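You operate a simulated robot arm through the tools that you are given. There is no shell and no other tool. Be economical: measure what you need, move in short steps, check, and stop when the job is done.

You are at the controls of a simulated robot arm. One attempt, no reset.

TASK
Zero the display and press two caps on unit four.
Fine: Yellow key first; start, feed and trip the green lever once a cap, then press stop. Both caps land in the crate under the chute. Leave the loose discs, other controls and units.

Only the result counts: the job must be done as asked and must still hold three seconds after the hand-in. Knocking over, shifting, dropping, spilling or breaking anything else fails it. A push-on lid holds only when it is set on centred and level and pressed home; a screw cap is set on level and turned clockwise until tight.

THE ROBOT
A 6-joint arm with a fingered hand on a trunk, on a base that drives. Base frame: it is fixed to the floor where the robot stands at the start and does not move with it; the origin is under the middle of the robot, x ahead of it, y to its left, z up. Lengths are in m, angles in rad, forces in N, time in s.
With the tool pointing down near the work surface it reaches from about 0.16 to 0.44 m from the robot's upright axis, wherever it stands. Its first joint turns from -2.897 to 2.897 rad. Places, roughly: blue feed slider [0.6, 0.1, 0.7]; unit five black switch [0.6, 2.3, 0.8]; unit five green lever [0.7, 1.5, 0.8]; unit five start button [0.6, 2.3, 1]; unit five stop button [0.6, 2.3, 0.9]; unit four black switch [0.6, 0.6, 0.8]; unit four display [0.8, -0.1, 0.8]; unit four green lever [0.7, -0.3, 0.8]; unit four pedal [0.5, -0.4, 0.1]; unit four start button [0.6, 0.6, 1]; unit four stop button [0.6, 0.6, 0.9]; unit one black switch [0.6, -4.5, 0.8]; unit one green lever [0.7, -5.3, 0.8]; unit one start button [0.6, -4.5, 1]; unit one stop button [0.6, -4.5, 0.9]; unit six black switch [-1.8, 4.1, 1.1]. Payload 3.2 kg.
The tool frame sits at the grasp point between the pads (the TCP): z along the fingers, y along the line on which they close. The tips reach 0.022 m beyond it. The gripper opens to 0.112 m. The gripper's body begins 0.06 m behind the TCP. The gripper is a hand of 3 fingers: y runs from the thumb to the fingers, the wrist lies at [0, 0, -0.218] in the tool frame.
Orientation is that of the tool frame in the base frame, as a unit quaternion [w, x, y, z]. With the fingers straight down and closing along the base's y, the tool's x points along the base's -x, its y along +y and its z along -z.

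THE INTERFACE
- The arm moves only by the tool arm_command. Its argument "steps" is a list of rows, each an object of numbers (a shift or turn left out is 0): "tx", "ty", "tz": the shift along the base's x, y, z in units of 30 mm (1.0 is 30 mm); "ax", "ay", "az": the turn, a rotation vector about the base's x, y, z in units of 6 degrees (1.0 is 6 degrees). In form: [{"tx": .., "ty": .., "tz": .., "ax": .., "ay": .., "az": ..}, ...]. A call has 1 to 20 rows; each row shifts and turns the commanded pose from where the row before left it. A call with a number of a shift or a turn outside -1 to 1 is refused whole. A row lasts 0.2 s, in which the tool goes at most 0.05 m and 0.15 rad; a call with a longer step from one row to the next is refused whole. A pose out of reach is approached as far as the arm can. The call stops where the force on the tool passes 60 N (or 10 N more than at its start, if that is more) or the arm is blocked; 0.2 s more then pass. In this call time passes only in rows, and 0.2 s behind the last. The reply holds the time, the measured pose of the TCP, the force on the tool along the base axes, the opening and the grip force, in the units named above and with some noise, with the torque about the TCP (base axes, N m) and any sound that the robot's microphone picked up.
- Cameras (640 x 400 px; columns grow to the right, rows downward): "scene" is now at [0.0204, 0.1682, 1.4184]; the picture's right is [0.13, -0.99, 0.00], its down [-0.70, -0.09, -0.71] and it looks along [0.70, 0.09, -0.71] (base axes); focal length 272 px, centre (320, 200). "wrist" rides on the gripper at [0.066, 0.003, -0.08] in the tool frame; the picture's right is [-0.05, 1.00, 0.00], its down [-0.77, -0.04, -0.64] and it looks along [-0.64, -0.03, 0.77] (tool axes); focal length 275 px, centre (320, 200). There is no depth. A picture from a camera that has moved, and an enlarged one, comes with that camera's place and axes in the base frame and with its lens.
- grab_frame(camera): a new picture of that camera. It takes no simulated time.
- raise_lower(by): slides the trunk up (or, below 0, down) by that many m; the arm and the scene camera ride with it, the base frame stays. It gives what a move gives, with no picture.
- base_move(legs): drives the robot by 1 to 6 legs, each [ahead, turn to the left] in m and rad, along the robot's own axes; the way and the turn of a leg run together, so that a leg with both is an arc; at most 1.5 m and 3.142 rad a leg. The arm and the cameras ride along, it lands a little off, and it stops where it bumps. It gives what a move gives.
- finger_targets(finger1, finger2, thumb_bend): sets how far each is bent, from 0 (flat) to 100 (curled in); at 30 the hand is open as for a grip, at 70 the pads meet at the TCP. One left out holds its place. A second passes; each finger stops where it meets its share of the squeeze, and holds until it gets a number again. It is the only way to open and close the hand. It gives what a move gives, with no picture; readings hold the bend of each and the force on the fingers (four entries, about 0 where the hand has none), thumb and palm.
- head_to(pan, tilt): turns the head with the scene camera to pan (to the left, within 2.705 rad either way) and tilt (down, from -0.506 to 1.204), counted from straight ahead of the robot. It gives what a move gives.
- inspect(camera, box): a new picture of the part [left, top, right, bottom] of that camera's present view, enlarged. It takes no simulated time.
- close_job(): hands the job in; it is judged then, once.

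Go step by step. Nothing tells you exact positions but the pictures and the camera data: compare them with the known pose of the tool, close in by small moves and look again before you grip or let go. The budget is 120 turns and 82 pictures, counting those below and the enlarged ones. Unless the task says otherwise, let go and move clear before handing in.

The tools are called after "Request:" as a command line: name --argument value ..., lists and objects as JSON in quotes. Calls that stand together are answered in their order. arm_command: Moves the arm, as the interface text tells. Its arguments: {"type":"object","properties":{"steps":{"type":"array"}},"required":["steps"]} The other tools are called the same way: raise_lower (by) slides the trunk up or down; finger_targets (finger1, finger2, thumb_bend) moves the fingers one by one; base_move (legs) drives the base; head_to (pan, tilt) turns the head that bears the scene camera; grab_frame (camera) takes a picture; inspect (camera, box) takes an enlarged picture of a part of a camera's view; close_job () hands the job in.

At the start:

```text
t: 0.0
eef_pos: [0.3518, 0.0815, 1.1131]
tcp_rot: [0.0, -0.003, 1.0, 0.0]
wrist_force: [0.3, -0.2, 0.2]
wrist_torque: [-0.03, -0.03, 0.0]
gripper_width: 0.112
gripper_force: 0.1
shape: jaw
bend: [30.0, 30.0, 30.0]
finger forces: [0.1, 0.0, 0.1, 0.0, 0.1, 0.0]
trunk travel left (down, up): [-0.45, 0.14]
robot x, y, heading: [-0.0005, -0.0069, 0.002]
head pan, tilt: [0.133, 0.789]
```

scene: 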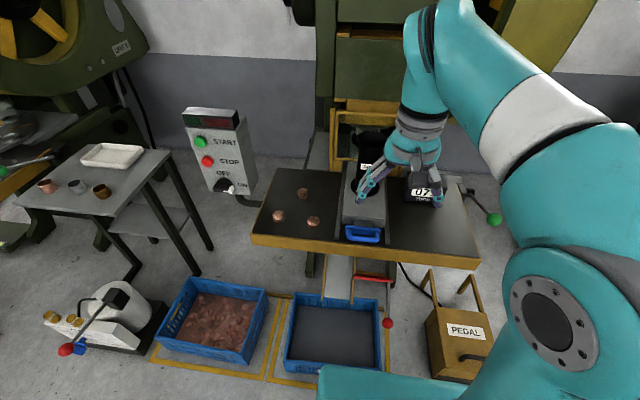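
wrist: 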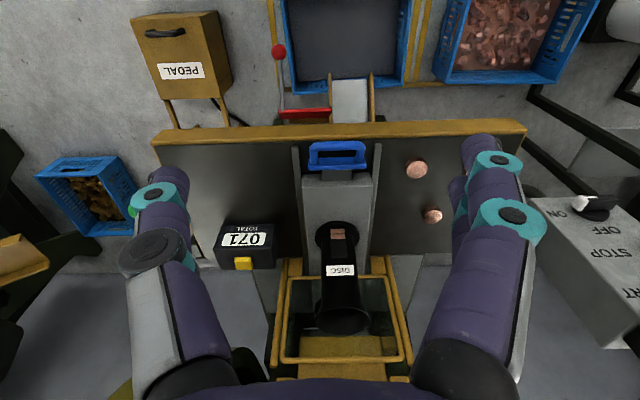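

I see the press table with its blue feed slider, the counter showing 071 with a yellow key, the control box to the left and the green lever to the right. I'll look closer at these before moving.

Request:
inspect --camera "wrist" --box '[190, 100, 450, 380]'

Request:
inspect --camera "scene" --box '[160, 90, 280, 220]'

Request:
inspect --camera "scene" --box '[250, 100, 510, 300]'

```text
1.43 times, centred on (320, 240) of wrist
camera zoom: at [0.2882, 0.0848, 1.1946], right [0.04, 1.0, 0.0], down [0.77, -0.03, 0.64], along [0.64, -0.03, -0.77], focal length 393 px, centre (320, 143)
```

zoom: 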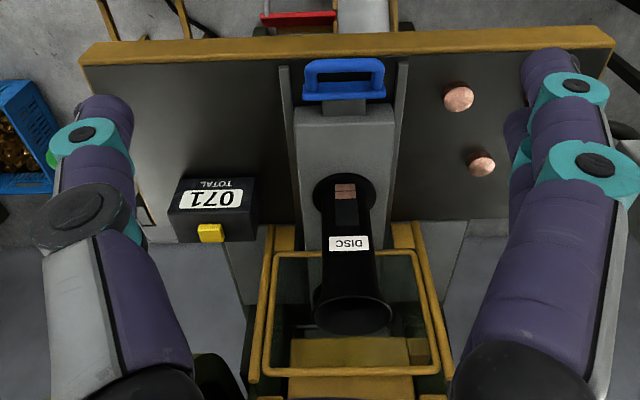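

```text
3.08 times, centred on (220, 155) of scene
camera zoom: at [0.0204, 0.1682, 1.4184], right [0.13, -0.99, 0.0], down [-0.7, -0.09, -0.71], along [0.7, 0.09, -0.71], focal length 838 px, centre (628, 338)
```

zoom: 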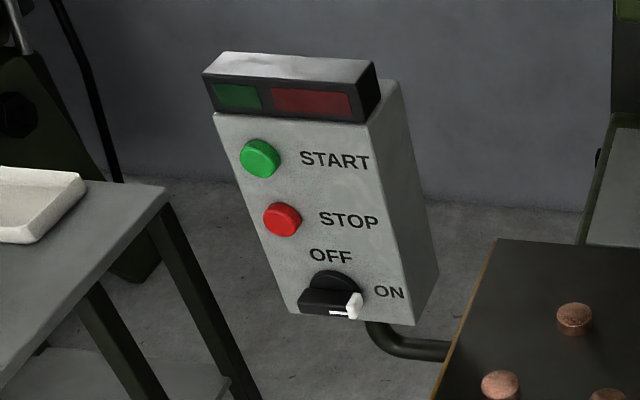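

```text
2.00 times, centred on (380, 200) of scene
camera zoom: at [0.0204, 0.1682, 1.4184], right [0.13, -0.99, 0.0], down [-0.7, -0.09, -0.71], along [0.7, 0.09, -0.71], focal length 545 px, centre (200, 200)
```

zoom: 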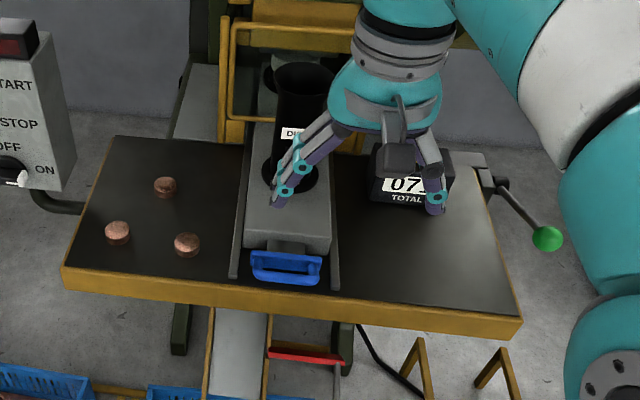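

The switch already points to ON, and the yellow key sits on top of the counter at roughly (0.80, -0.115, 0.80). I'll close the fingers into a poker and bring the arm, tilted, toward it to test reach.

Request:
finger_targets --finger1 70 --finger2 70 --thumb_bend 70

Request:
arm_command --steps '[{"tx": 0.6, "ty": -0.8, "ay": -1}, {"tx": 0.6, "ty": -0.8, "ay": -1}, {"tx": 0.6, "ty": -0.8, "ay": -1}, {"tx": 0.6, "ty": -0.8, "ay": -1}, {"tx": 0.6, "ty": -0.8, "ay": -1}, {"tx": 0.6, "ty": -0.8, "ay": -1}, {"tx": 0.6, "ty": -0.8, "ay": -1}, {"tx": 0.6, "ty": -0.8, "ay": -1}]'

Request:
grab_frame --camera "scene"

Request:
grab_frame --camera "wrist"

```text
t: 1.0
eef_pos: [0.3515, 0.0819, 1.1141]
tcp_rot: [-0.001, -0.002, 1.0, 0.0]
wrist_force: [0.0, 0.0, -0.3]
wrist_torque: [0.03, 0.01, 0.0]
gripper_width: 0.0031
gripper_force: 0.0
shape: fingers
bend: [70.0, 70.0, 70.0]
finger forces: [0.0, 0.0, 0.1, 0.0, 0.1, 0.1]
trunk travel left (down, up): [-0.45, 0.14]
robot x, y, heading: [-0.0015, -0.0089, 0.0]
head pan, tilt: [0.133, 0.789]
```

```text
t: 2.8
eef_pos: [0.4964, -0.1113, 1.1141]
tcp_rot: [0.408, -0.003, 0.913, 0.0]
wrist_force: [0.3, -0.4, 0.1]
wrist_torque: [0.0, 0.0, -0.01]
gripper_width: 0.0028
gripper_force: 0.1
shape: fingers
bend: [70.0, 70.0, 70.0]
finger forces: [0.1, 0.0, 0.0, 0.0, 0.0, 0.0]
trunk travel left (down, up): [-0.45, 0.14]
robot x, y, heading: [0.0042, -0.0107, 0.003]
head pan, tilt: [0.133, 0.789]
```

```text
76 pictures are left
camera scene: at [0.0205, 0.168, 1.4184], right [0.13, -0.99, 0.0], down [-0.7, -0.09, -0.71], along [0.7, 0.09, -0.71], focal length 272 px, centre (320, 200)
```

scene: 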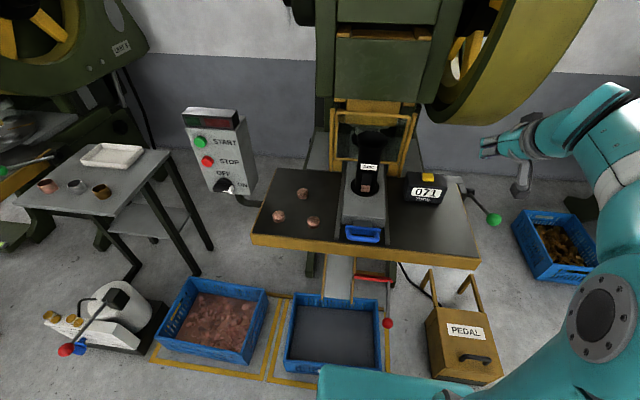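

```text
75 pictures are left
camera wrist: at [0.3952, -0.108, 1.1187], right [0.03, 1.0, 0.03], down [0.04, -0.03, 1.0], along [1.0, -0.03, -0.04], focal length 275 px, centre (320, 200)
```

wrist: 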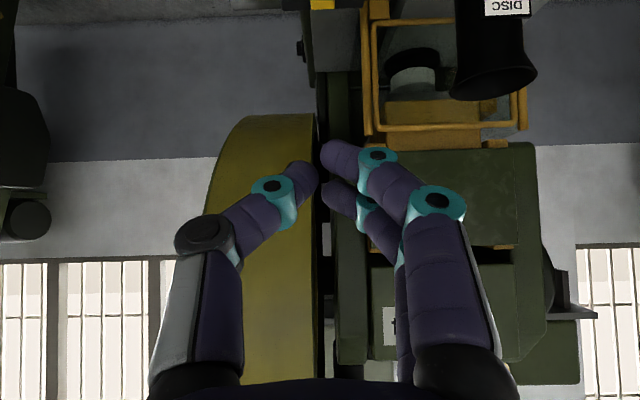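

The key triangulates to about (0.785, -0.112, 0.805). I'll zoom on it and the lever, and test how far the arm reaches.

Request:
inspect --camera "scene" --box '[390, 150, 520, 240]'

Request:
inspect --camera "scene" --box '[310, 120, 430, 260]'

Request:
arm_command --steps '[{"tx": 1, "tz": -1}, {"tx": 1, "tz": -1}, {"tx": 1, "tz": -1}, {"tx": 1, "tz": -1}, {"tx": 1, "tz": -1}, {"tx": 1, "tz": -1}]'

```text
4.44 times, centred on (455, 195) of scene
camera zoom: at [0.0205, 0.168, 1.4184], right [0.13, -0.99, 0.0], down [-0.7, -0.09, -0.71], along [0.7, 0.09, -0.71], focal length 1211 px, centre (-280, 222)
```

zoom: 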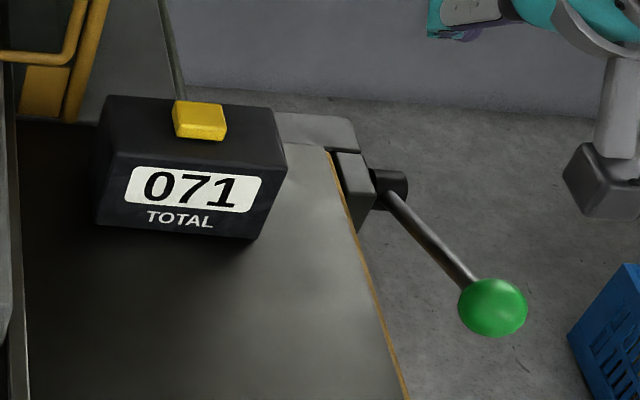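

```text
2.86 times, centred on (370, 190) of scene
camera zoom: at [0.0205, 0.168, 1.4184], right [0.13, -0.99, 0.0], down [-0.7, -0.09, -0.71], along [0.7, 0.09, -0.71], focal length 778 px, centre (177, 229)
```

zoom: 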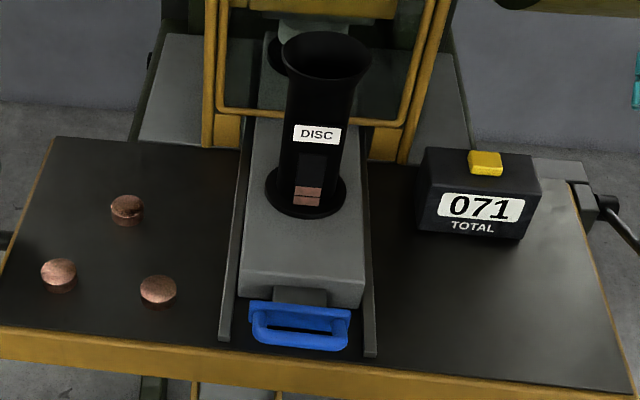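

```text
t: 4.2
eef_pos: [0.6767, -0.1099, 0.9333]
tcp_rot: [0.407, -0.002, 0.914, -0.002]
wrist_force: [0.1, 0.7, 0.2]
wrist_torque: [0.0, 0.0, 0.0]
gripper_width: 0.0026
gripper_force: 0.1
shape: fingers
bend: [70.0, 70.0, 70.0]
finger forces: [0.0, 0.0, 0.0, 0.1, 0.0, 0.0]
trunk travel left (down, up): [-0.45, 0.14]
robot x, y, heading: [-0.0002, -0.0084, -0.0]
head pan, tilt: [0.133, 0.789]
```

Reach is fine. Moving to just above the key.

Request:
arm_command --steps '[{"tx": 0.98}, {"tx": 0.98}, {"tx": 0.98, "tz": -0.5}, {"tz": -0.9}]'

Request:
inspect --camera "scene" --box '[360, 120, 500, 220]'

Request:
grab_frame --camera "wrist"

```text
t: 5.2
eef_pos: [0.7647, -0.111, 0.8914]
tcp_rot: [0.406, -0.003, 0.914, 0.0]
wrist_force: [0.0, -0.6, -0.4]
wrist_torque: [0.0, 0.01, 0.0]
gripper_width: 0.0026
gripper_force: 0.0
shape: fingers
bend: [70.0, 70.0, 70.0]
finger forces: [0.1, 0.0, 0.0, 0.0, 0.1, 0.0]
trunk travel left (down, up): [-0.45, 0.14]
robot x, y, heading: [0.0018, -0.0112, 0.002]
head pan, tilt: [0.133, 0.789]
```

```text
4.00 times, centred on (430, 170) of scene
camera zoom: at [0.0207, 0.1682, 1.4184], right [0.13, -0.99, 0.0], down [-0.7, -0.09, -0.71], along [0.7, 0.09, -0.71], focal length 1090 px, centre (-120, 320)
```

zoom: 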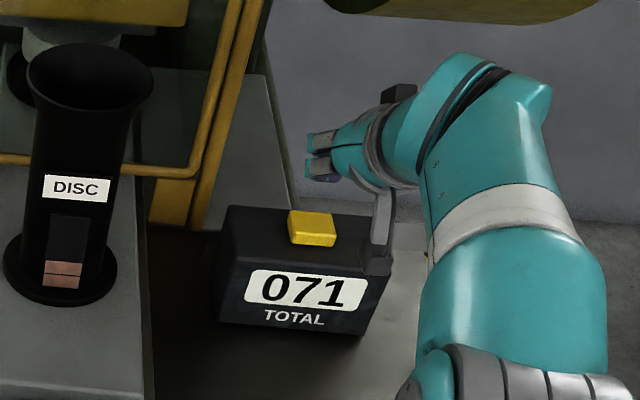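

```text
71 pictures are left
camera wrist: at [0.6624, -0.1083, 0.8963], right [0.03, 1.0, 0.03], down [0.04, -0.03, 1.0], along [1.0, -0.03, -0.05], focal length 275 px, centre (320, 200)
```

wrist: 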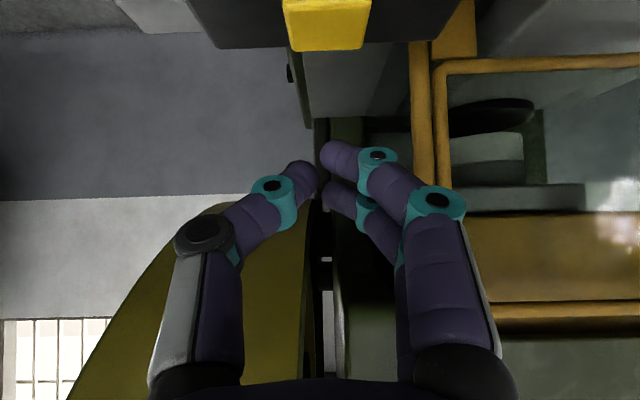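

The key's centre is about (0.776, -0.108, 0.815), almost under the tips. I'll press down in fine steps.

Request:
arm_command --steps '[{"tz": -0.5, "ty": 0.1}, {"tz": -0.5}, {"tz": -0.2}, {"tz": -0.2}]'

Request:
inspect --camera "scene" --box '[360, 120, 500, 220]'

```text
t: 6.2
eef_pos: [0.7645, -0.1076, 0.8501]
tcp_rot: [0.407, -0.002, 0.913, -0.001]
wrist_force: [-0.5, 0.6, 0.1]
wrist_torque: [0.0, 0.02, 0.02]
gripper_width: 0.0028
gripper_force: 0.1
shape: fingers
bend: [70.0, 70.0, 70.0]
finger forces: [0.0, 0.1, 0.0, 0.0, 0.0, 0.0]
trunk travel left (down, up): [-0.45, 0.14]
robot x, y, heading: [0.0017, -0.0094, 0.002]
head pan, tilt: [0.133, 0.789]
```

```text
4.00 times, centred on (430, 170) of scene
camera zoom: at [0.0204, 0.1682, 1.4184], right [0.13, -0.99, 0.0], down [-0.7, -0.09, -0.71], along [0.7, 0.09, -0.71], focal length 1090 px, centre (-120, 320)
```

zoom: 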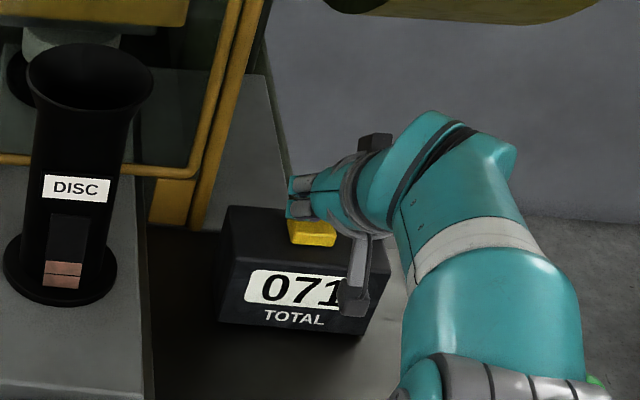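

No contact yet and the tips are over the key. Continuing slowly.

Request:
arm_command --steps '[{"tz": -0.15}, {"tz": -0.15}, {"tz": -0.15}, {"tz": -0.15}]'

Request:
inspect --camera "scene" --box '[360, 120, 500, 220]'

```text
t: 7.2
eef_pos: [0.764, -0.1074, 0.835]
tcp_rot: [0.408, -0.003, 0.913, -0.001]
wrist_force: [3.0, 0.6, 8.9]
wrist_torque: [0.05, -0.09, -0.01]
gripper_width: 0.0025
gripper_force: 4.8
shape: fingers
bend: [70.0, 70.0, 70.0]
finger forces: [8.9, 0.0, 0.1, 0.1, 0.0, 0.0]
trunk travel left (down, up): [-0.45, 0.14]
robot x, y, heading: [-0.0031, -0.0076, 0.002]
head pan, tilt: [0.133, 0.789]
heard: click
```

```text
4.00 times, centred on (430, 170) of scene
camera zoom: at [0.0195, 0.1685, 1.4185], right [0.13, -0.99, 0.0], down [-0.7, -0.09, -0.71], along [0.7, 0.09, -0.71], focal length 1090 px, centre (-120, 320)
```

zoom: 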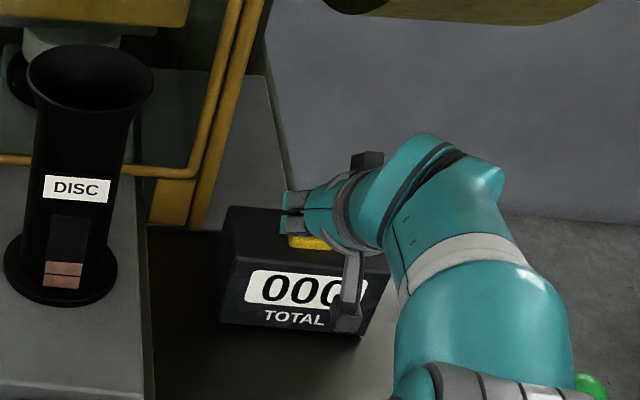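

The display reads 000. Now I'll lift off, back away from the press and level the tool to point at the control box.

Request:
arm_command --steps '[{"tz": 0.5}, {"tz": 1}, {"tz": 1}, {"tz": 1}, {"tz": 1}, {"tz": 1}, {"tz": 1}, {"tz": 1}, {"tz": 1}, {"tx": -1}, {"tx": -1}, {"tx": -1}, {"tx": -1}, {"tx": -1}, {"tx": -1}, {"tx": -1, "ay": -1}, {"tx": -1, "ay": -1}, {"ay": -1}, {"ay": -1}, {"ay": -1}]'

Request:
arm_command --steps '[{"ty": 1, "ay": -1}, {"ty": 1, "ay": -1}, {"ty": 1, "az": 1}, {"ty": 1, "az": 1}, {"ty": 1, "az": 1}, {"ty": 1, "az": 1}, {"ty": 1}, {"ty": 1}, {"ty": 1}, {"ty": 1}, {"ty": 1}, {"ty": 1}, {"ty": 1}, {"ty": 1}, {"ty": 1, "tz": -0.5}, {"ty": 1, "tz": -0.5}]'

Request:
grab_frame --camera "scene"

Request:
grab_frame --camera "wrist"

```text
t: 11.4
eef_pos: [0.7112, -0.1675, 1.2248]
tcp_rot: [0.63, -0.002, 0.777, -0.001]
wrist_force: [-27.7, 3.9, -12.6]
wrist_torque: [0.04, 0.18, 0.02]
gripper_width: 0.0007
gripper_force: 16.0
shape: fingers
bend: [70.0, 75.0, 72.0]
finger forces: [0.1, 19.3, 0.0, 0.0, 12.8, 0.1]
out of reach, approached as far as the arm can: row 5, 6, 7, 8, 9, 10, 11, 12, 13, 14, 15, 16, 17, 18, 19, 20
trunk travel left (down, up): [-0.45, 0.14]
robot x, y, heading: [-0.0041, -0.01, -0.001]
head pan, tilt: [0.133, 0.789]
```

```text
t: 11.7
eef_pos: [0.7124, -0.1645, 1.2315]
tcp_rot: [0.645, 0.001, 0.764, -0.006]
wrist_force: [-46.1, -1.6, -12.8]
wrist_torque: [0.0, 0.12, -0.07]
gripper_width: 0.0004
gripper_force: 29.6
shape: fingers
bend: [71.0, 77.0, 75.0]
finger forces: [6.1, 17.7, 0.0, 0.0, 35.9, 0.0]
out of reach, approached as far as the arm can: row 1
trunk travel left (down, up): [-0.45, 0.14]
robot x, y, heading: [-0.0012, -0.0078, -0.009]
head pan, tilt: [0.133, 0.789]
stopped in row 1: the force on the tool passed its limit at 70 N (the readings are from after the stop); the commanded pose is now the measured one
```

```text
68 pictures are left
camera scene: at [0.012, 0.1679, 1.4185], right [0.12, -0.99, 0.0], down [-0.7, -0.09, -0.71], along [0.7, 0.09, -0.7], focal length 272 px, centre (320, 200)
```

scene: 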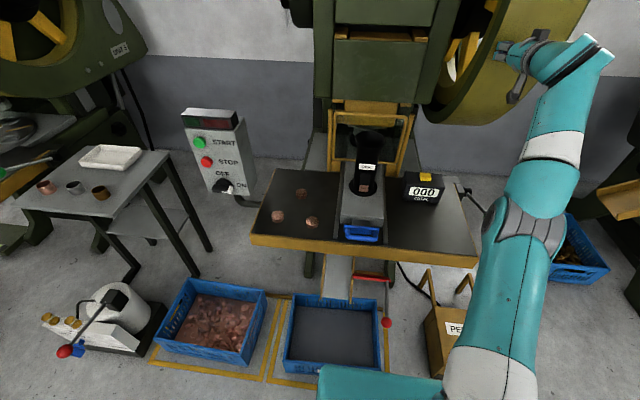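

```text
67 pictures are left
camera wrist: at [0.6252, -0.1622, 1.1789], right [0.02, 1.0, 0.04], down [-0.5, -0.02, 0.87], along [0.87, -0.04, 0.5], focal length 275 px, centre (320, 200)
```

wrist: 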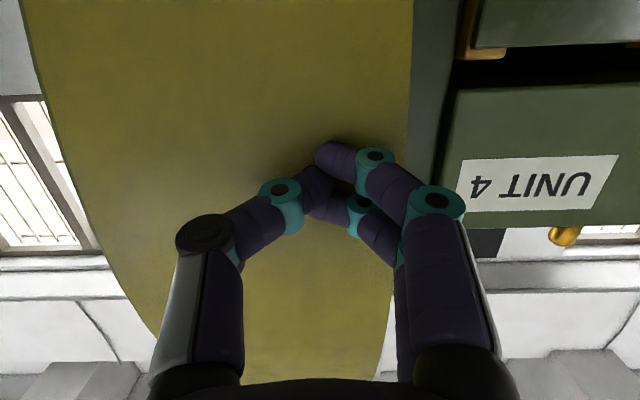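

The arm ran into its reach limit on the way up and the tips are touching the flywheel cover. I'll back straight off in small steps.

Request:
arm_command --steps '[{"tx": -0.5}, {"tx": -0.5}, {"tx": -0.5}, {"tx": -0.5, "tz": -0.3}, {"tx": -0.7, "tz": -0.5}]'

Request:
grab_frame --camera "scene"

```text
t: 12.9
eef_pos: [0.6686, -0.1737, 1.2212]
tcp_rot: [0.644, 0.0, 0.765, -0.006]
wrist_force: [-0.4, 0.1, -0.2]
wrist_torque: [-0.01, -0.03, -0.04]
gripper_width: 0.002
gripper_force: 0.1
shape: fingers
bend: [70.0, 70.0, 70.0]
finger forces: [0.1, 0.0, 0.0, 0.0, 0.0, 0.0]
out of reach, approached as far as the arm can: row 1, 2, 3, 4
trunk travel left (down, up): [-0.45, 0.14]
robot x, y, heading: [-0.0004, -0.0108, -0.005]
head pan, tilt: [0.133, 0.789]
```

```text
66 pictures are left
camera scene: at [0.0219, 0.1677, 1.4184], right [0.13, -0.99, 0.0], down [-0.7, -0.09, -0.7], along [0.7, 0.09, -0.71], focal length 272 px, centre (320, 200)
```

scene: 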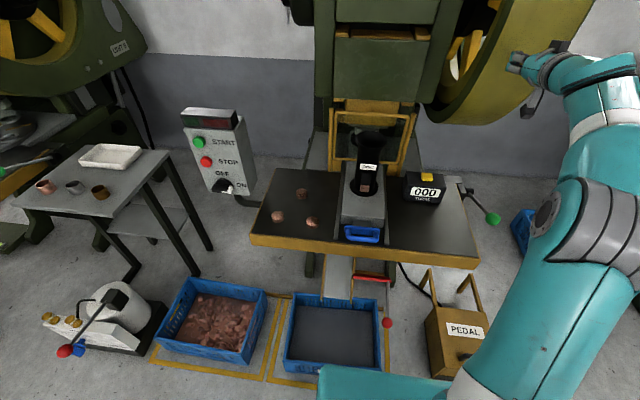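

Clear again. Now pulling back to a comfortable radius before swinging left.

Request:
arm_command --steps '[{"tx": -1, "tz": -0.5}, {"tx": -1, "tz": -0.5}, {"tx": -1, "tz": -0.5}, {"tx": -1, "tz": -0.5}, {"tx": -1}, {"tx": -1}, {"ay": -0.8}]'

Request:
arm_command --steps '[{"ty": 1}, {"ty": 1}, {"ty": 1, "az": 1}, {"ty": 1, "az": 1}, {"ty": 1, "az": 1}, {"ty": 1, "az": 1}, {"ty": 1}, {"ty": 1}, {"ty": 1}, {"ty": 1}, {"ty": 1}, {"ty": 1}, {"ty": 1}, {"ty": 1}]'

Request:
grab_frame --camera "scene"

```text
t: 14.5
eef_pos: [0.5387, -0.1461, 1.2826]
tcp_rot: [0.67, 0.005, 0.742, -0.006]
wrist_force: [-0.2, 0.3, -0.9]
wrist_torque: [0.04, 0.03, -0.02]
gripper_width: 0.0021
gripper_force: 0.1
shape: fingers
bend: [70.0, 70.0, 70.0]
finger forces: [0.0, 0.0, 0.1, 0.1, 0.0, 0.1]
out of reach, approached as far as the arm can: row 1, 2, 3, 4, 5, 6, 7
trunk travel left (down, up): [-0.45, 0.14]
robot x, y, heading: [-0.001, -0.0083, -0.002]
head pan, tilt: [0.133, 0.789]
```

```text
t: 17.5
eef_pos: [0.5398, 0.2808, 1.2968]
tcp_rot: [0.662, -0.152, 0.722, 0.135]
wrist_force: [0.3, 0.2, 0.3]
wrist_torque: [0.0, -0.02, 0.01]
gripper_width: 0.0018
gripper_force: 0.1
shape: fingers
bend: [70.0, 70.0, 70.0]
finger forces: [0.1, 0.0, 0.0, 0.1, 0.1, 0.0]
out of reach, approached as far as the arm can: row 5, 6
trunk travel left (down, up): [-0.45, 0.14]
robot x, y, heading: [-0.0052, -0.009, -0.004]
head pan, tilt: [0.133, 0.789]
```

```text
65 pictures are left
camera scene: at [0.0205, 0.1685, 1.4183], right [0.13, -0.99, 0.0], down [-0.7, -0.09, -0.71], along [0.7, 0.09, -0.71], focal length 272 px, centre (320, 200)
```

scene: 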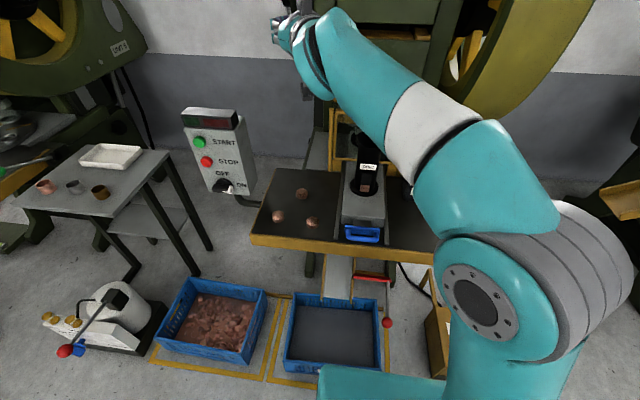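

The arm is swung left with the tool facing the box. Now lowering toward START height and moving left, staying back from the panel.

Request:
arm_command --steps '[{"tx": -0.5, "tz": -1, "ty": 0.8}, {"tx": -0.5, "tz": -1, "ty": 0.8}, {"tz": -1, "ty": 0.8}, {"tz": -1, "ty": 0.8}, {"tz": -1, "ty": 0.8}, {"tz": -1, "ty": 0.8}, {"tz": -1, "ty": 0.8}, {"tz": -1, "ty": 0.8}, {"tz": -1, "ty": 0.8}]'

Request:
inspect --camera "scene" --box '[130, 60, 330, 220]'

Request:
grab_frame --camera "wrist"

```text
t: 19.5
eef_pos: [0.5101, 0.4958, 1.0282]
tcp_rot: [0.661, -0.152, 0.722, 0.136]
wrist_force: [0.5, -0.4, -0.6]
wrist_torque: [-0.02, 0.0, 0.0]
gripper_width: 0.0021
gripper_force: 0.1
shape: fingers
bend: [70.0, 70.0, 70.0]
finger forces: [0.0, 0.1, 0.1, 0.1, 0.1, 0.1]
trunk travel left (down, up): [-0.45, 0.14]
robot x, y, heading: [-0.0012, -0.0066, -0.007]
head pan, tilt: [0.133, 0.789]
```

```text
2.50 times, centred on (230, 140) of scene
camera zoom: at [0.0205, 0.1685, 1.4184], right [0.13, -0.99, 0.0], down [-0.7, -0.09, -0.71], along [0.7, 0.09, -0.71], focal length 681 px, centre (545, 350)
```

zoom: 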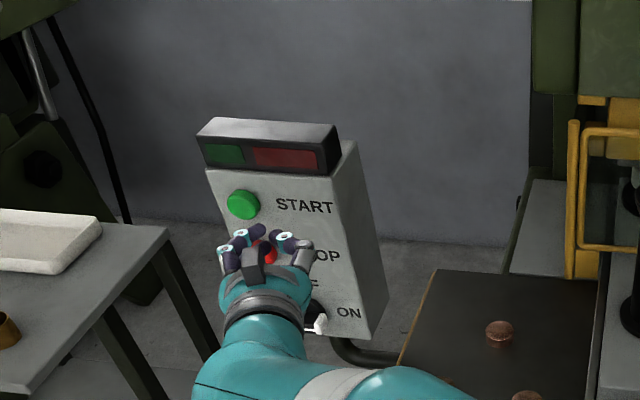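

```text
63 pictures are left
camera wrist: at [0.4327, 0.4641, 0.9688], right [-0.39, 0.92, 0.04], down [-0.51, -0.25, 0.82], along [0.77, 0.3, 0.56], focal length 275 px, centre (320, 200)
```

wrist: 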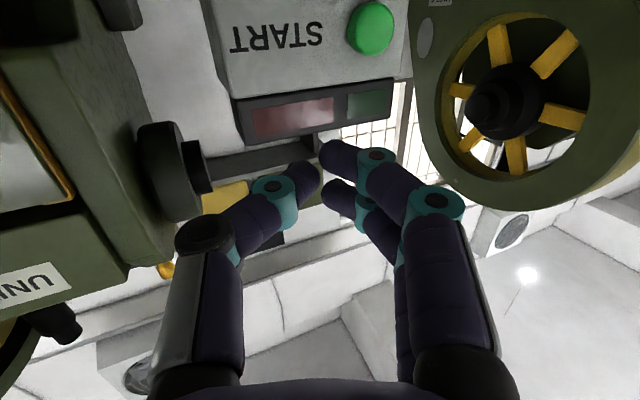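

START triangulates to about (0.64, 0.597, 0.98) and STOP to (0.64, 0.594, 0.913). I'll line up with START and approach.

Request:
arm_command --steps '[{"tx": 0.8, "ty": 1, "tz": -0.6}, {"tx": 0.8, "ty": 1, "tz": -0.6}, {"tx": 0.4, "ty": 1, "tz": -0.3}]'

Request:
inspect --camera "scene" --box '[130, 60, 330, 220]'

Request:
grab_frame --camera "wrist"

```text
t: 20.3
eef_pos: [0.5534, 0.5538, 0.9903]
tcp_rot: [0.661, -0.154, 0.722, 0.136]
wrist_force: [0.1, 0.4, 0.6]
wrist_torque: [-0.01, 0.0, -0.03]
gripper_width: 0.0019
gripper_force: 0.1
shape: fingers
bend: [70.0, 70.0, 70.0]
finger forces: [0.1, 0.0, 0.0, 0.0, 0.0, 0.0]
out of reach, approached as far as the arm can: row 2, 3
trunk travel left (down, up): [-0.45, 0.14]
robot x, y, heading: [-0.0029, -0.0106, -0.008]
head pan, tilt: [0.133, 0.789]
```

```text
2.50 times, centred on (230, 140) of scene
camera zoom: at [0.0208, 0.1689, 1.4183], right [0.13, -0.99, 0.0], down [-0.7, -0.09, -0.7], along [0.7, 0.09, -0.71], focal length 681 px, centre (545, 350)
```

zoom: 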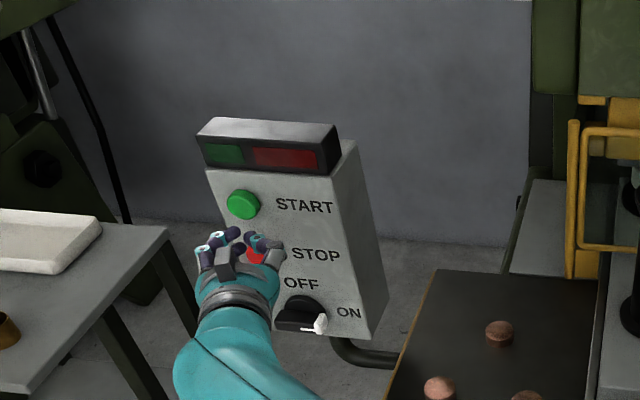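

```text
61 pictures are left
camera wrist: at [0.4756, 0.5213, 0.9316], right [-0.4, 0.92, 0.04], down [-0.5, -0.25, 0.83], along [0.77, 0.31, 0.56], focal length 275 px, centre (320, 200)
```

wrist: 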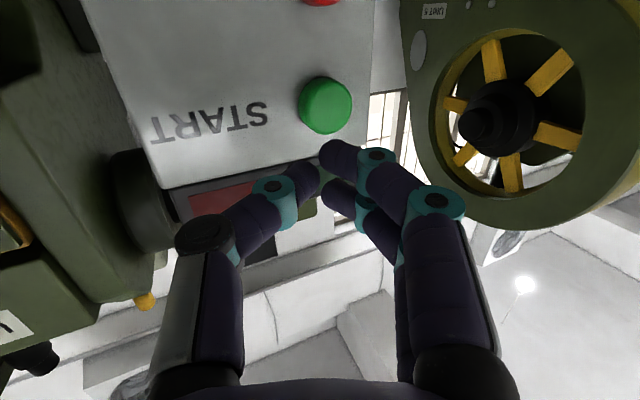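

START is confirmed at (0.64, 0.594, 0.98) but slightly out of reach, so the base has to shift left. I'll retract the arm and check the floor to the left first.

Request:
arm_command --steps '[{"tx": -1, "ty": -1, "tz": 0.5}, {"tx": -0.8, "ty": -1, "tz": 0.5}, {"tx": -0.7, "ty": -1, "tz": 0.5}, {"tx": -0.7, "ty": -1, "tz": 0.5}, {"tx": -0.7, "ty": -1, "tz": 0.5}, {"tx": -0.5, "ty": -1, "tz": 0.5}, {"ty": -1, "tz": 0.5}, {"ty": -1}, {"ty": -1}]'

Request:
head_to --pan 1.3 --tilt 0.9

Request:
grab_frame --camera "scene"

```text
t: 22.3
eef_pos: [0.5483, 0.5044, 1.163]
tcp_rot: [0.661, -0.153, 0.722, 0.136]
wrist_force: [-0.3, 0.7, -0.4]
wrist_torque: [0.04, -0.02, 0.0]
gripper_width: 0.002
gripper_force: 0.1
shape: fingers
bend: [70.0, 70.0, 70.0]
finger forces: [0.1, 0.0, 0.0, 0.0, 0.1, 0.1]
out of reach, approached as far as the arm can: row 1, 2, 3, 4, 5, 6, 7, 8, 9
trunk travel left (down, up): [-0.45, 0.14]
robot x, y, heading: [-0.0014, -0.0051, -0.005]
head pan, tilt: [0.133, 0.789]
```

```text
t: 23.7
eef_pos: [0.5459, 0.5036, 1.1631]
tcp_rot: [0.661, -0.152, 0.722, 0.135]
wrist_force: [-0.9, -0.7, -1.1]
wrist_torque: [0.0, 0.01, 0.01]
gripper_width: 0.0022
gripper_force: 0.1
shape: fingers
bend: [70.0, 70.0, 70.0]
finger forces: [0.0, 0.1, 0.1, 0.0, 0.0, 0.0]
trunk travel left (down, up): [-0.45, 0.14]
robot x, y, heading: [-0.0002, -0.0106, -0.001]
head pan, tilt: [1.3, 0.901]
```

```text
60 pictures are left
camera scene: at [-0.0395, 0.2306, 1.4095], right [0.96, -0.27, 0.0], down [-0.21, -0.75, -0.62], along [0.17, 0.6, -0.78], focal length 272 px, centre (320, 200)
```

scene: 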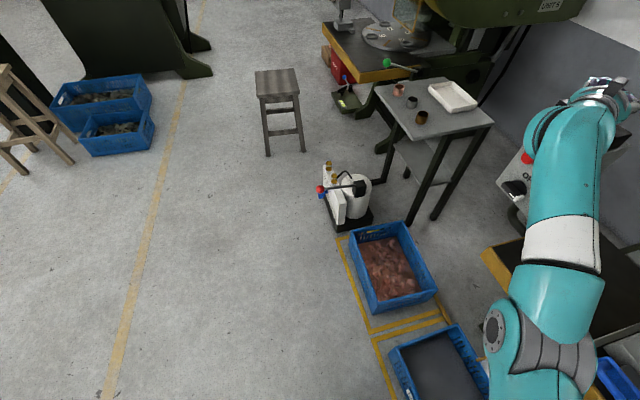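

Floor to the left is open (crates start at x≈0.3). A level tool close in is outside the wrist's range, so I'll tilt the tool down to retract.

Request:
arm_command --steps '[{"ax": -0.39, "ay": 0.92}, {"ax": -0.39, "ay": 0.92}, {"ax": -0.39, "ay": 0.92}, {"ax": -0.39, "ay": 0.92}, {"ax": -0.39, "ay": 0.92}, {"ax": -0.39, "ay": 0.92}, {"ax": -0.39, "ay": 0.92}, {"ax": -0.39, "ay": 0.92}]'

```text
t: 25.5
eef_pos: [0.45, 0.4498, 1.0851]
tcp_rot: [0.333, -0.192, 0.921, 0.071]
wrist_force: [0.1, 0.0, 0.2]
wrist_torque: [-0.01, 0.0, 0.01]
gripper_width: 0.0021
gripper_force: 0.0
shape: fingers
bend: [70.0, 70.0, 70.0]
finger forces: [0.0, 0.0, 0.0, 0.0, 0.0, 0.0]
out of reach, approached as far as the arm can: row 1, 2, 3, 4, 5, 6, 7, 8
trunk travel left (down, up): [-0.45, 0.14]
robot x, y, heading: [-0.0044, -0.0084, -0.001]
head pan, tilt: [1.3, 0.901]
```

Tilted down now; moving inward further.

Request:
arm_command --steps '[{"tx": -0.5, "ty": -0.8}, {"tx": -0.5, "ty": -0.8}, {"tx": -0.5, "ty": -0.8}, {"ty": -0.8}]'

```text
t: 26.5
eef_pos: [0.4447, 0.4129, 1.1335]
tcp_rot: [0.333, -0.192, 0.921, 0.07]
wrist_force: [-0.3, 0.2, -0.5]
wrist_torque: [-0.03, -0.02, 0.02]
gripper_width: 0.0023
gripper_force: 0.0
shape: fingers
bend: [70.0, 70.0, 70.0]
finger forces: [0.1, 0.0, 0.0, 0.1, 0.0, 0.0]
out of reach, approached as far as the arm can: row 1, 2, 3, 4
trunk travel left (down, up): [-0.45, 0.14]
robot x, y, heading: [-0.0013, -0.0105, -0.002]
head pan, tilt: [1.3, 0.901]
```

The arm folds less than at the start; the elbow may have flipped when it was stretched. Let me look at its configuration.

Request:
head_to --pan 0.3 --tilt 0.6

Request:
grab_frame --camera "scene"

```text
t: 27.8
eef_pos: [0.4432, 0.4134, 1.134]
tcp_rot: [0.333, -0.191, 0.921, 0.07]
wrist_force: [-0.1, 0.4, 0.0]
wrist_torque: [0.01, -0.03, 0.03]
gripper_width: 0.002
gripper_force: 0.0
shape: fingers
bend: [70.0, 70.0, 70.0]
finger forces: [0.0, 0.0, 0.0, 0.0, 0.0, 0.1]
trunk travel left (down, up): [-0.45, 0.14]
robot x, y, heading: [-0.0028, -0.0074, 0.0]
head pan, tilt: [0.3, 0.6]
```

```text
59 pictures are left
camera scene: at [0.0244, 0.1838, 1.4343], right [0.29, -0.96, 0.0], down [-0.54, -0.17, -0.82], along [0.79, 0.24, -0.57], focal length 272 px, centre (320, 200)
```

scene: 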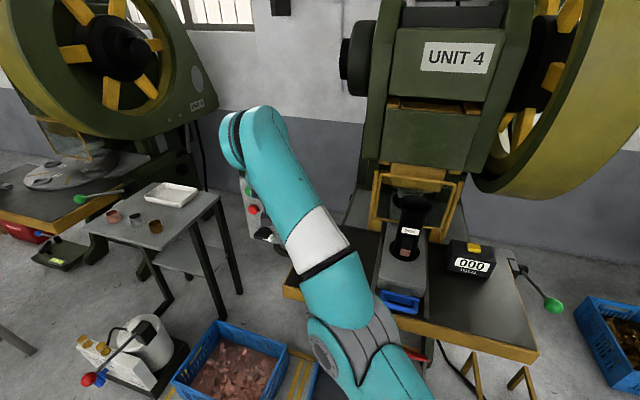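

The elbow is indeed below now. I'll swing the arm to the open left side, where I can safely stretch it and fold it back elbow-up by tilting the tool down.

Request:
arm_command --steps '[{"tx": -0.9, "ty": 0.7, "az": 0.55}, {"tx": -0.9, "ty": 0.7, "az": 0.55}, {"tx": -0.9, "ty": 0.7, "az": 0.55}, {"tx": -0.9, "ty": 0.7, "az": 0.55}, {"tx": -0.9, "ty": 0.7, "az": 0.55}, {"tx": -0.9, "ty": 0.7, "az": 0.55}, {"tx": -0.9, "ty": 0.7, "az": 0.55}, {"tx": -0.9, "ty": 0.7, "az": 0.55}, {"tx": -0.9, "ty": 0.7, "az": 0.55}, {"tx": -0.9, "ty": 0.7, "az": 0.55}, {"tx": -0.9, "ty": 0.7, "az": 0.55}, {"tx": -0.9, "ty": 0.7, "az": 0.55}, {"tx": -0.9, "ty": 0.7, "az": 0.55}]'

```text
t: 30.6
eef_pos: [0.0598, 0.6069, 1.0726]
tcp_rot: [0.284, -0.516, 0.786, 0.189]
wrist_force: [0.8, 0.4, 0.3]
wrist_torque: [0.01, -0.02, -0.01]
gripper_width: 0.002
gripper_force: 0.0
shape: fingers
bend: [70.0, 70.0, 70.0]
finger forces: [0.0, 0.1, 0.1, 0.0, 0.1, 0.1]
out of reach, approached as far as the arm can: row 5, 6, 7, 8, 9, 10, 11, 12, 13
trunk travel left (down, up): [-0.45, 0.14]
robot x, y, heading: [-0.0008, -0.0085, -0.001]
head pan, tilt: [0.3, 0.6]
```

Now stretching out to the left, then tilting down while stretched, then folding in.

Request:
arm_command --steps '[{"ty": 1}, {"ty": 1}, {"ty": 1}, {"ty": 1}, {"ty": 1}, {"ty": 1}, {"ty": 1}, {"ty": 1}, {"ty": 1}, {"ty": 1}, {"ax": -0.92, "ay": 0.39}, {"ax": -0.92, "ay": 0.39}, {"ax": -0.92, "ay": 0.39}, {"ax": -0.92, "ay": 0.39}, {"ax": -0.92, "ay": 0.39}, {"ax": -0.92, "ay": 0.39}]'

Request:
arm_command --steps '[{"ty": -1}, {"ty": -1}, {"ty": -1}, {"ty": -1}, {"ty": -1}, {"ty": -1}, {"ty": -1}, {"ty": -1}]'

Request:
head_to --pan 0.9 --tilt 0.6

Request:
grab_frame --camera "scene"

```text
t: 34.0
eef_pos: [0.0362, 0.5302, 0.9408]
tcp_rot: [0.027, -0.546, 0.837, 0.019]
wrist_force: [-0.3, 0.4, 0.0]
wrist_torque: [0.03, -0.02, 0.01]
gripper_width: 0.0021
gripper_force: 0.1
shape: fingers
bend: [70.0, 70.0, 70.0]
finger forces: [0.0, 0.0, 0.0, 0.0, 0.0, 0.0]
out of reach, approached as far as the arm can: row 1, 2, 3, 4, 5, 6, 7, 8, 9, 10, 11, 12, 13, 14, 15, 16
trunk travel left (down, up): [-0.45, 0.14]
robot x, y, heading: [0.0005, -0.0111, -0.002]
head pan, tilt: [0.3, 0.6]
```

```text
t: 35.8
eef_pos: [0.0327, 0.515, 0.9689]
tcp_rot: [0.029, -0.548, 0.836, 0.018]
wrist_force: [0.1, 0.1, 0.1]
wrist_torque: [-0.01, 0.0, 0.0]
gripper_width: 0.0022
gripper_force: 0.1
shape: fingers
bend: [70.0, 70.0, 70.0]
finger forces: [0.1, 0.0, 0.1, 0.0, 0.0, 0.1]
out of reach, approached as far as the arm can: row 1, 2, 3, 4, 5, 6, 7, 8
trunk travel left (down, up): [-0.45, 0.14]
robot x, y, heading: [-0.0004, -0.0091, -0.006]
head pan, tilt: [0.3, 0.6]
```

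```text
t: 36.8
eef_pos: [0.0302, 0.5152, 0.9704]
tcp_rot: [0.03, -0.548, 0.835, 0.017]
wrist_force: [-0.3, -0.1, -0.9]
wrist_torque: [-0.01, -0.01, -0.03]
gripper_width: 0.0019
gripper_force: 0.1
shape: fingers
bend: [70.0, 70.0, 70.0]
finger forces: [0.1, 0.1, 0.0, 0.0, 0.0, 0.0]
trunk travel left (down, up): [-0.45, 0.14]
robot x, y, heading: [-0.0014, -0.0116, -0.004]
head pan, tilt: [0.901, 0.6]
```

```text
58 pictures are left
camera scene: at [-0.0049, 0.2269, 1.4343], right [0.78, -0.63, 0.0], down [-0.35, -0.44, -0.83], along [0.52, 0.64, -0.57], focal length 272 px, centre (320, 200)
```

scene: 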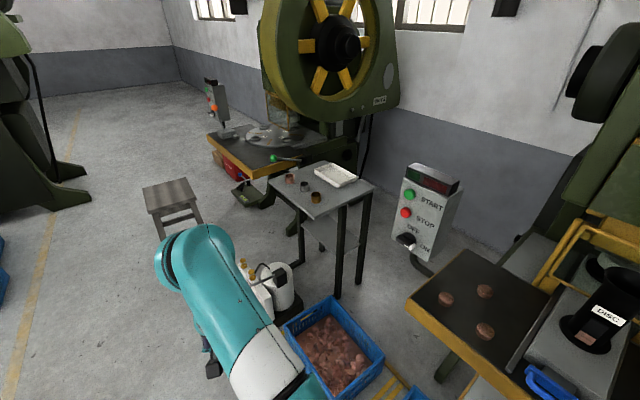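

Tool is vertical and the command may still be outside the reach. Retracting further.

Request:
arm_command --steps '[{"ty": -1}, {"ty": -1}, {"ty": -1}, {"ty": -1}, {"ty": -1}, {"ty": -1}]'

```text
t: 38.2
eef_pos: [0.0284, 0.5087, 0.9861]
tcp_rot: [0.03, -0.548, 0.836, 0.017]
wrist_force: [-0.4, 0.1, 0.5]
wrist_torque: [-0.03, 0.03, -0.02]
gripper_width: 0.0021
gripper_force: 0.0
shape: fingers
bend: [70.0, 70.0, 70.0]
finger forces: [0.1, 0.0, 0.0, 0.0, 0.0, 0.0]
out of reach, approached as far as the arm can: row 1, 2, 3, 4, 5, 6
trunk travel left (down, up): [-0.45, 0.14]
robot x, y, heading: [0.0001, -0.0141, -0.003]
head pan, tilt: [0.901, 0.6]
```

The arm is moving on a sphere, so it is locked straight (shoulder at about z=0.93). A downward sweep should bend the elbow the right way; that space is empty.

Request:
arm_command --steps '[{"tz": -1}, {"tz": -1}, {"tz": -1}, {"tz": -1}, {"tz": -1}, {"tz": -1}, {"tz": -1}, {"tz": -1}]'

```text
t: 40.0
eef_pos: [0.0254, 0.5604, 0.7588]
tcp_rot: [0.03, -0.548, 0.836, 0.017]
wrist_force: [-0.2, -1.2, -0.4]
wrist_torque: [0.0, 0.01, 0.01]
gripper_width: 0.0019
gripper_force: 0.1
shape: fingers
bend: [70.0, 70.0, 70.0]
finger forces: [0.0, 0.0, 0.0, 0.0, 0.1, 0.0]
out of reach, approached as far as the arm can: row 1, 2, 3, 4, 5, 6, 7
trunk travel left (down, up): [-0.45, 0.14]
robot x, y, heading: [-0.0039, -0.009, -0.005]
head pan, tilt: [0.901, 0.6]
```

Row 8 was within reach, so command and pose agree again. Retracting inward now.

Request:
arm_command --steps '[{"ty": -0.5}, {"ty": -0.5}, {"ty": -0.5}, {"ty": -0.5}, {"ty": -0.5}, {"ty": -0.5}]'

Request:
head_to --pan 1.2 --tilt 1.1

Request:
grab_frame --camera "scene"

```text
t: 41.4
eef_pos: [0.0254, 0.5608, 0.7596]
tcp_rot: [0.029, -0.548, 0.836, 0.017]
wrist_force: [0.8, 0.3, -0.3]
wrist_torque: [0.02, 0.03, -0.02]
gripper_width: 0.002
gripper_force: 0.1
shape: fingers
bend: [70.0, 70.0, 70.0]
finger forces: [0.0, 0.1, 0.0, 0.1, 0.0, 0.0]
out of reach, approached as far as the arm can: row 1, 2, 3, 4, 5, 6
trunk travel left (down, up): [-0.45, 0.14]
robot x, y, heading: [-0.0002, -0.0058, -0.003]
head pan, tilt: [0.901, 0.6]
```

```text
t: 42.3
eef_pos: [0.0252, 0.5596, 0.7585]
tcp_rot: [0.03, -0.548, 0.836, 0.017]
wrist_force: [-0.4, 0.2, 0.5]
wrist_torque: [0.0, 0.02, 0.0]
gripper_width: 0.0021
gripper_force: 0.0
shape: fingers
bend: [70.0, 70.0, 70.0]
finger forces: [0.0, 0.0, 0.0, 0.0, 0.0, 0.1]
trunk travel left (down, up): [-0.45, 0.14]
robot x, y, heading: [0.0005, -0.0096, -0.004]
head pan, tilt: [1.201, 1.1]
```

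```text
57 pictures are left
camera scene: at [-0.037, 0.2168, 1.3957], right [0.93, -0.37, 0.0], down [-0.33, -0.83, -0.45], along [0.17, 0.42, -0.89], focal length 272 px, centre (320, 200)
```

scene: 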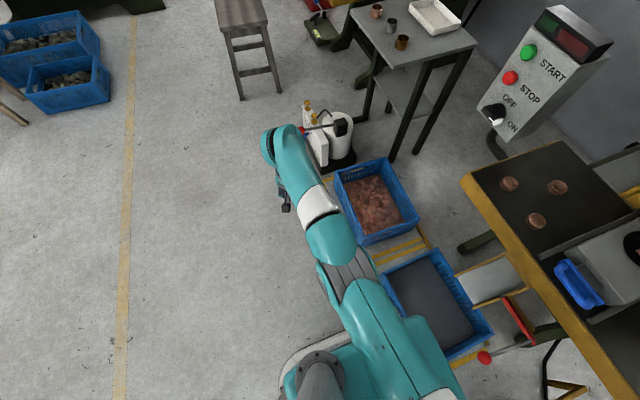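

Pure inward motion does nothing, typical of a straight-arm lock. I'll try combining inward and downward motion.

Request:
arm_command --steps '[{"tz": -0.7, "ty": -0.6}, {"tz": -0.7, "ty": -0.6}, {"tz": -0.7, "ty": -0.6}, {"tz": -0.7, "ty": -0.6}]'

```text
t: 43.3
eef_pos: [0.0204, 0.5536, 0.6687]
tcp_rot: [0.029, -0.548, 0.836, 0.017]
wrist_force: [-0.5, 0.8, -1.1]
wrist_torque: [0.01, 0.0, -0.02]
gripper_width: 0.0017
gripper_force: 0.0
shape: fingers
bend: [70.0, 70.0, 70.0]
finger forces: [0.0, 0.1, 0.1, 0.0, 0.1, 0.0]
out of reach, approached as far as the arm can: row 1, 2, 3, 4
trunk travel left (down, up): [-0.45, 0.14]
robot x, y, heading: [0.0038, -0.01, -0.008]
head pan, tilt: [1.201, 1.1]
```

Radius is constant at about 0.588, less than the 0.614 reached at the key, so the elbow probably sits at its limit on the wrong side. I'll stretch outward and watch the radius.

Request:
arm_command --steps '[{"ty": 0.6}, {"ty": 0.6}, {"ty": 0.6}, {"ty": 0.6}]'

```text
t: 44.3
eef_pos: [0.0195, 0.5578, 0.6724]
tcp_rot: [0.03, -0.548, 0.836, 0.017]
wrist_force: [-0.6, -0.4, 0.7]
wrist_torque: [-0.01, -0.03, 0.0]
gripper_width: 0.0018
gripper_force: 0.0
shape: fingers
bend: [70.0, 70.0, 70.0]
finger forces: [0.0, 0.0, 0.0, 0.1, 0.1, 0.0]
out of reach, approached as far as the arm can: row 1, 2, 3, 4
trunk travel left (down, up): [-0.45, 0.14]
robot x, y, heading: [0.0025, -0.008, -0.009]
head pan, tilt: [1.201, 1.1]
```

The arm is simply straight here. A sideways chord motion unstuck it before, so I'll try sweeping forward and inward.

Request:
arm_command --steps '[{"tx": 0.8, "ty": -0.6, "az": -0.5}, {"tx": 0.8, "ty": -0.6, "az": -0.5}, {"tx": 0.8, "ty": -0.6, "az": -0.5}, {"tx": 0.8, "ty": -0.6, "az": -0.5}, {"tx": 0.8, "ty": -0.6, "az": -0.5}, {"tx": 0.8, "ty": -0.6, "az": -0.5}]'

```text
t: 45.7
eef_pos: [0.1708, 0.5432, 0.6572]
tcp_rot: [0.032, -0.411, 0.911, 0.011]
wrist_force: [0.6, -0.7, -0.3]
wrist_torque: [-0.01, 0.02, -0.03]
gripper_width: 0.0023
gripper_force: 0.2
shape: fingers
bend: [70.0, 70.0, 70.0]
finger forces: [0.1, 0.0, 0.0, 0.1, 0.0, 0.0]
out of reach, approached as far as the arm can: row 1, 2, 3, 4, 5, 6
trunk travel left (down, up): [-0.45, 0.14]
robot x, y, heading: [0.0005, -0.0087, -0.004]
head pan, tilt: [1.201, 1.1]
```

Still straight. Raising the tool while stuck bent the elbow down before, so tilting the tip inward while pulling in should bend it up.

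Request:
arm_command --steps '[{"tx": -0.25, "ty": -0.8, "ax": -0.95, "ay": 0.31}, {"tx": -0.25, "ty": -0.8, "ax": -0.95, "ay": 0.31}, {"tx": -0.25, "ty": -0.8, "ax": -0.95, "ay": 0.31}, {"tx": -0.25, "ty": -0.8, "ax": -0.95, "ay": 0.31}, {"tx": -0.25, "ty": -0.8, "ax": -0.95, "ay": 0.31}, {"tx": -0.25, "ty": -0.8, "ax": -0.95, "ay": 0.31}, {"tx": -0.25, "ty": -0.8}, {"tx": -0.25, "ty": -0.8}, {"tx": -0.25, "ty": -0.8}, {"tx": -0.25, "ty": -0.8}]'

```text
t: 47.9
eef_pos: [0.1241, 0.4103, 0.6482]
tcp_rot: [-0.178, -0.397, 0.874, -0.216]
wrist_force: [-0.7, -0.3, -0.4]
wrist_torque: [0.0, 0.0, -0.02]
gripper_width: 0.002
gripper_force: 0.0
shape: fingers
bend: [70.0, 70.0, 70.0]
finger forces: [0.0, 0.0, 0.0, 0.0, 0.0, 0.1]
out of reach, approached as far as the arm can: row 1, 3, 5, 7, 8, 9, 10
trunk travel left (down, up): [-0.45, 0.14]
robot x, y, heading: [-0.0005, -0.013, -0.007]
head pan, tilt: [1.201, 1.1]
```

Some rows followed this time. I'll push outward and downward together to carry the elbow through straight, then pull in.

Request:
arm_command --steps '[{"tx": 0.2, "ty": 0.7}, {"tx": 0.2, "ty": 0.7}, {"tx": 0.2, "ty": 0.7, "tz": -1}, {"tx": 0.1, "ty": 0.3, "tz": -1}, {"tz": -1, "ax": -0.95, "ay": 0.31}, {"tz": -1, "ax": -0.95, "ay": 0.31}, {"ty": -0.3, "tz": -1}, {"ty": -0.5, "tz": -1}]'

Request:
arm_command --steps '[{"tx": -0.2, "ty": -0.7}, {"tx": -0.2, "ty": -0.7}, {"tx": -0.2, "ty": -0.7}, {"tx": -0.2, "ty": -0.7}]'

```text
t: 49.7
eef_pos: [0.0968, 0.34, 0.5293]
tcp_rot: [-0.219, -0.391, 0.856, -0.258]
wrist_force: [0.2, 0.3, 0.2]
wrist_torque: [0.02, 0.01, -0.03]
gripper_width: 0.0019
gripper_force: 0.0
shape: fingers
bend: [70.0, 70.0, 70.0]
finger forces: [0.1, 0.0, 0.0, 0.0, 0.0, 0.0]
out of reach, approached as far as the arm can: row 1, 2, 3, 4, 5, 6, 7
trunk travel left (down, up): [-0.45, 0.14]
robot x, y, heading: [-0.0038, -0.0127, -0.004]
head pan, tilt: [1.201, 1.1]
```

```text
t: 50.7
eef_pos: [0.096, 0.3395, 0.5285]
tcp_rot: [-0.219, -0.392, 0.855, -0.26]
wrist_force: [0.7, -0.6, -0.2]
wrist_torque: [-0.02, 0.01, -0.03]
gripper_width: 0.002
gripper_force: 0.1
shape: fingers
bend: [70.0, 70.0, 70.0]
finger forces: [0.0, 0.0, 0.0, 0.0, 0.0, 0.0]
out of reach, approached as far as the arm can: row 1, 2, 3, 4
trunk travel left (down, up): [-0.45, 0.14]
robot x, y, heading: [-0.0001, -0.0102, -0.002]
head pan, tilt: [1.201, 1.1]
```

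Large inward steps from straight need too much elbow motion per row, so I'll try very small inward steps along the arm's own line.

Request:
arm_command --steps '[{"tx": -0.02, "ty": -0.04, "tz": 0.02}, {"tx": -0.02, "ty": -0.06, "tz": 0.03}, {"tx": -0.02, "ty": -0.08, "tz": 0.04}, {"tx": -0.02, "ty": -0.1, "tz": 0.05}, {"tx": -0.03, "ty": -0.12, "tz": 0.06}, {"tx": -0.04, "ty": -0.15, "tz": 0.07}, {"tx": -0.04, "ty": -0.15, "tz": 0.07}, {"tx": -0.05, "ty": -0.2, "tz": 0.1}, {"tx": -0.05, "ty": -0.2, "tz": 0.1}, {"tx": -0.07, "ty": -0.25, "tz": 0.12}, {"tx": -0.07, "ty": -0.25, "tz": 0.12}, {"tx": -0.07, "ty": -0.3, "tz": 0.15}, {"tx": -0.07, "ty": -0.3, "tz": 0.15}, {"tx": -0.07, "ty": -0.4, "tz": 0.2}, {"tx": -0.07, "ty": -0.4, "tz": 0.2}]'

```text
t: 53.9
eef_pos: [0.0948, 0.3403, 0.5286]
tcp_rot: [-0.219, -0.391, 0.855, -0.259]
wrist_force: [-0.3, -1.3, -0.3]
wrist_torque: [0.02, 0.01, 0.01]
gripper_width: 0.002
gripper_force: 0.1
shape: fingers
bend: [70.0, 70.0, 70.0]
finger forces: [0.0, 0.0, 0.1, 0.0, 0.0, 0.0]
out of reach, approached as far as the arm can: row 2, 4, 5, 6, 7, 8, 9, 10, 11, 12, 13, 14, 15
trunk travel left (down, up): [-0.45, 0.14]
robot x, y, heading: [-0.0014, -0.0118, -0.006]
head pan, tilt: [1.201, 1.1]
```

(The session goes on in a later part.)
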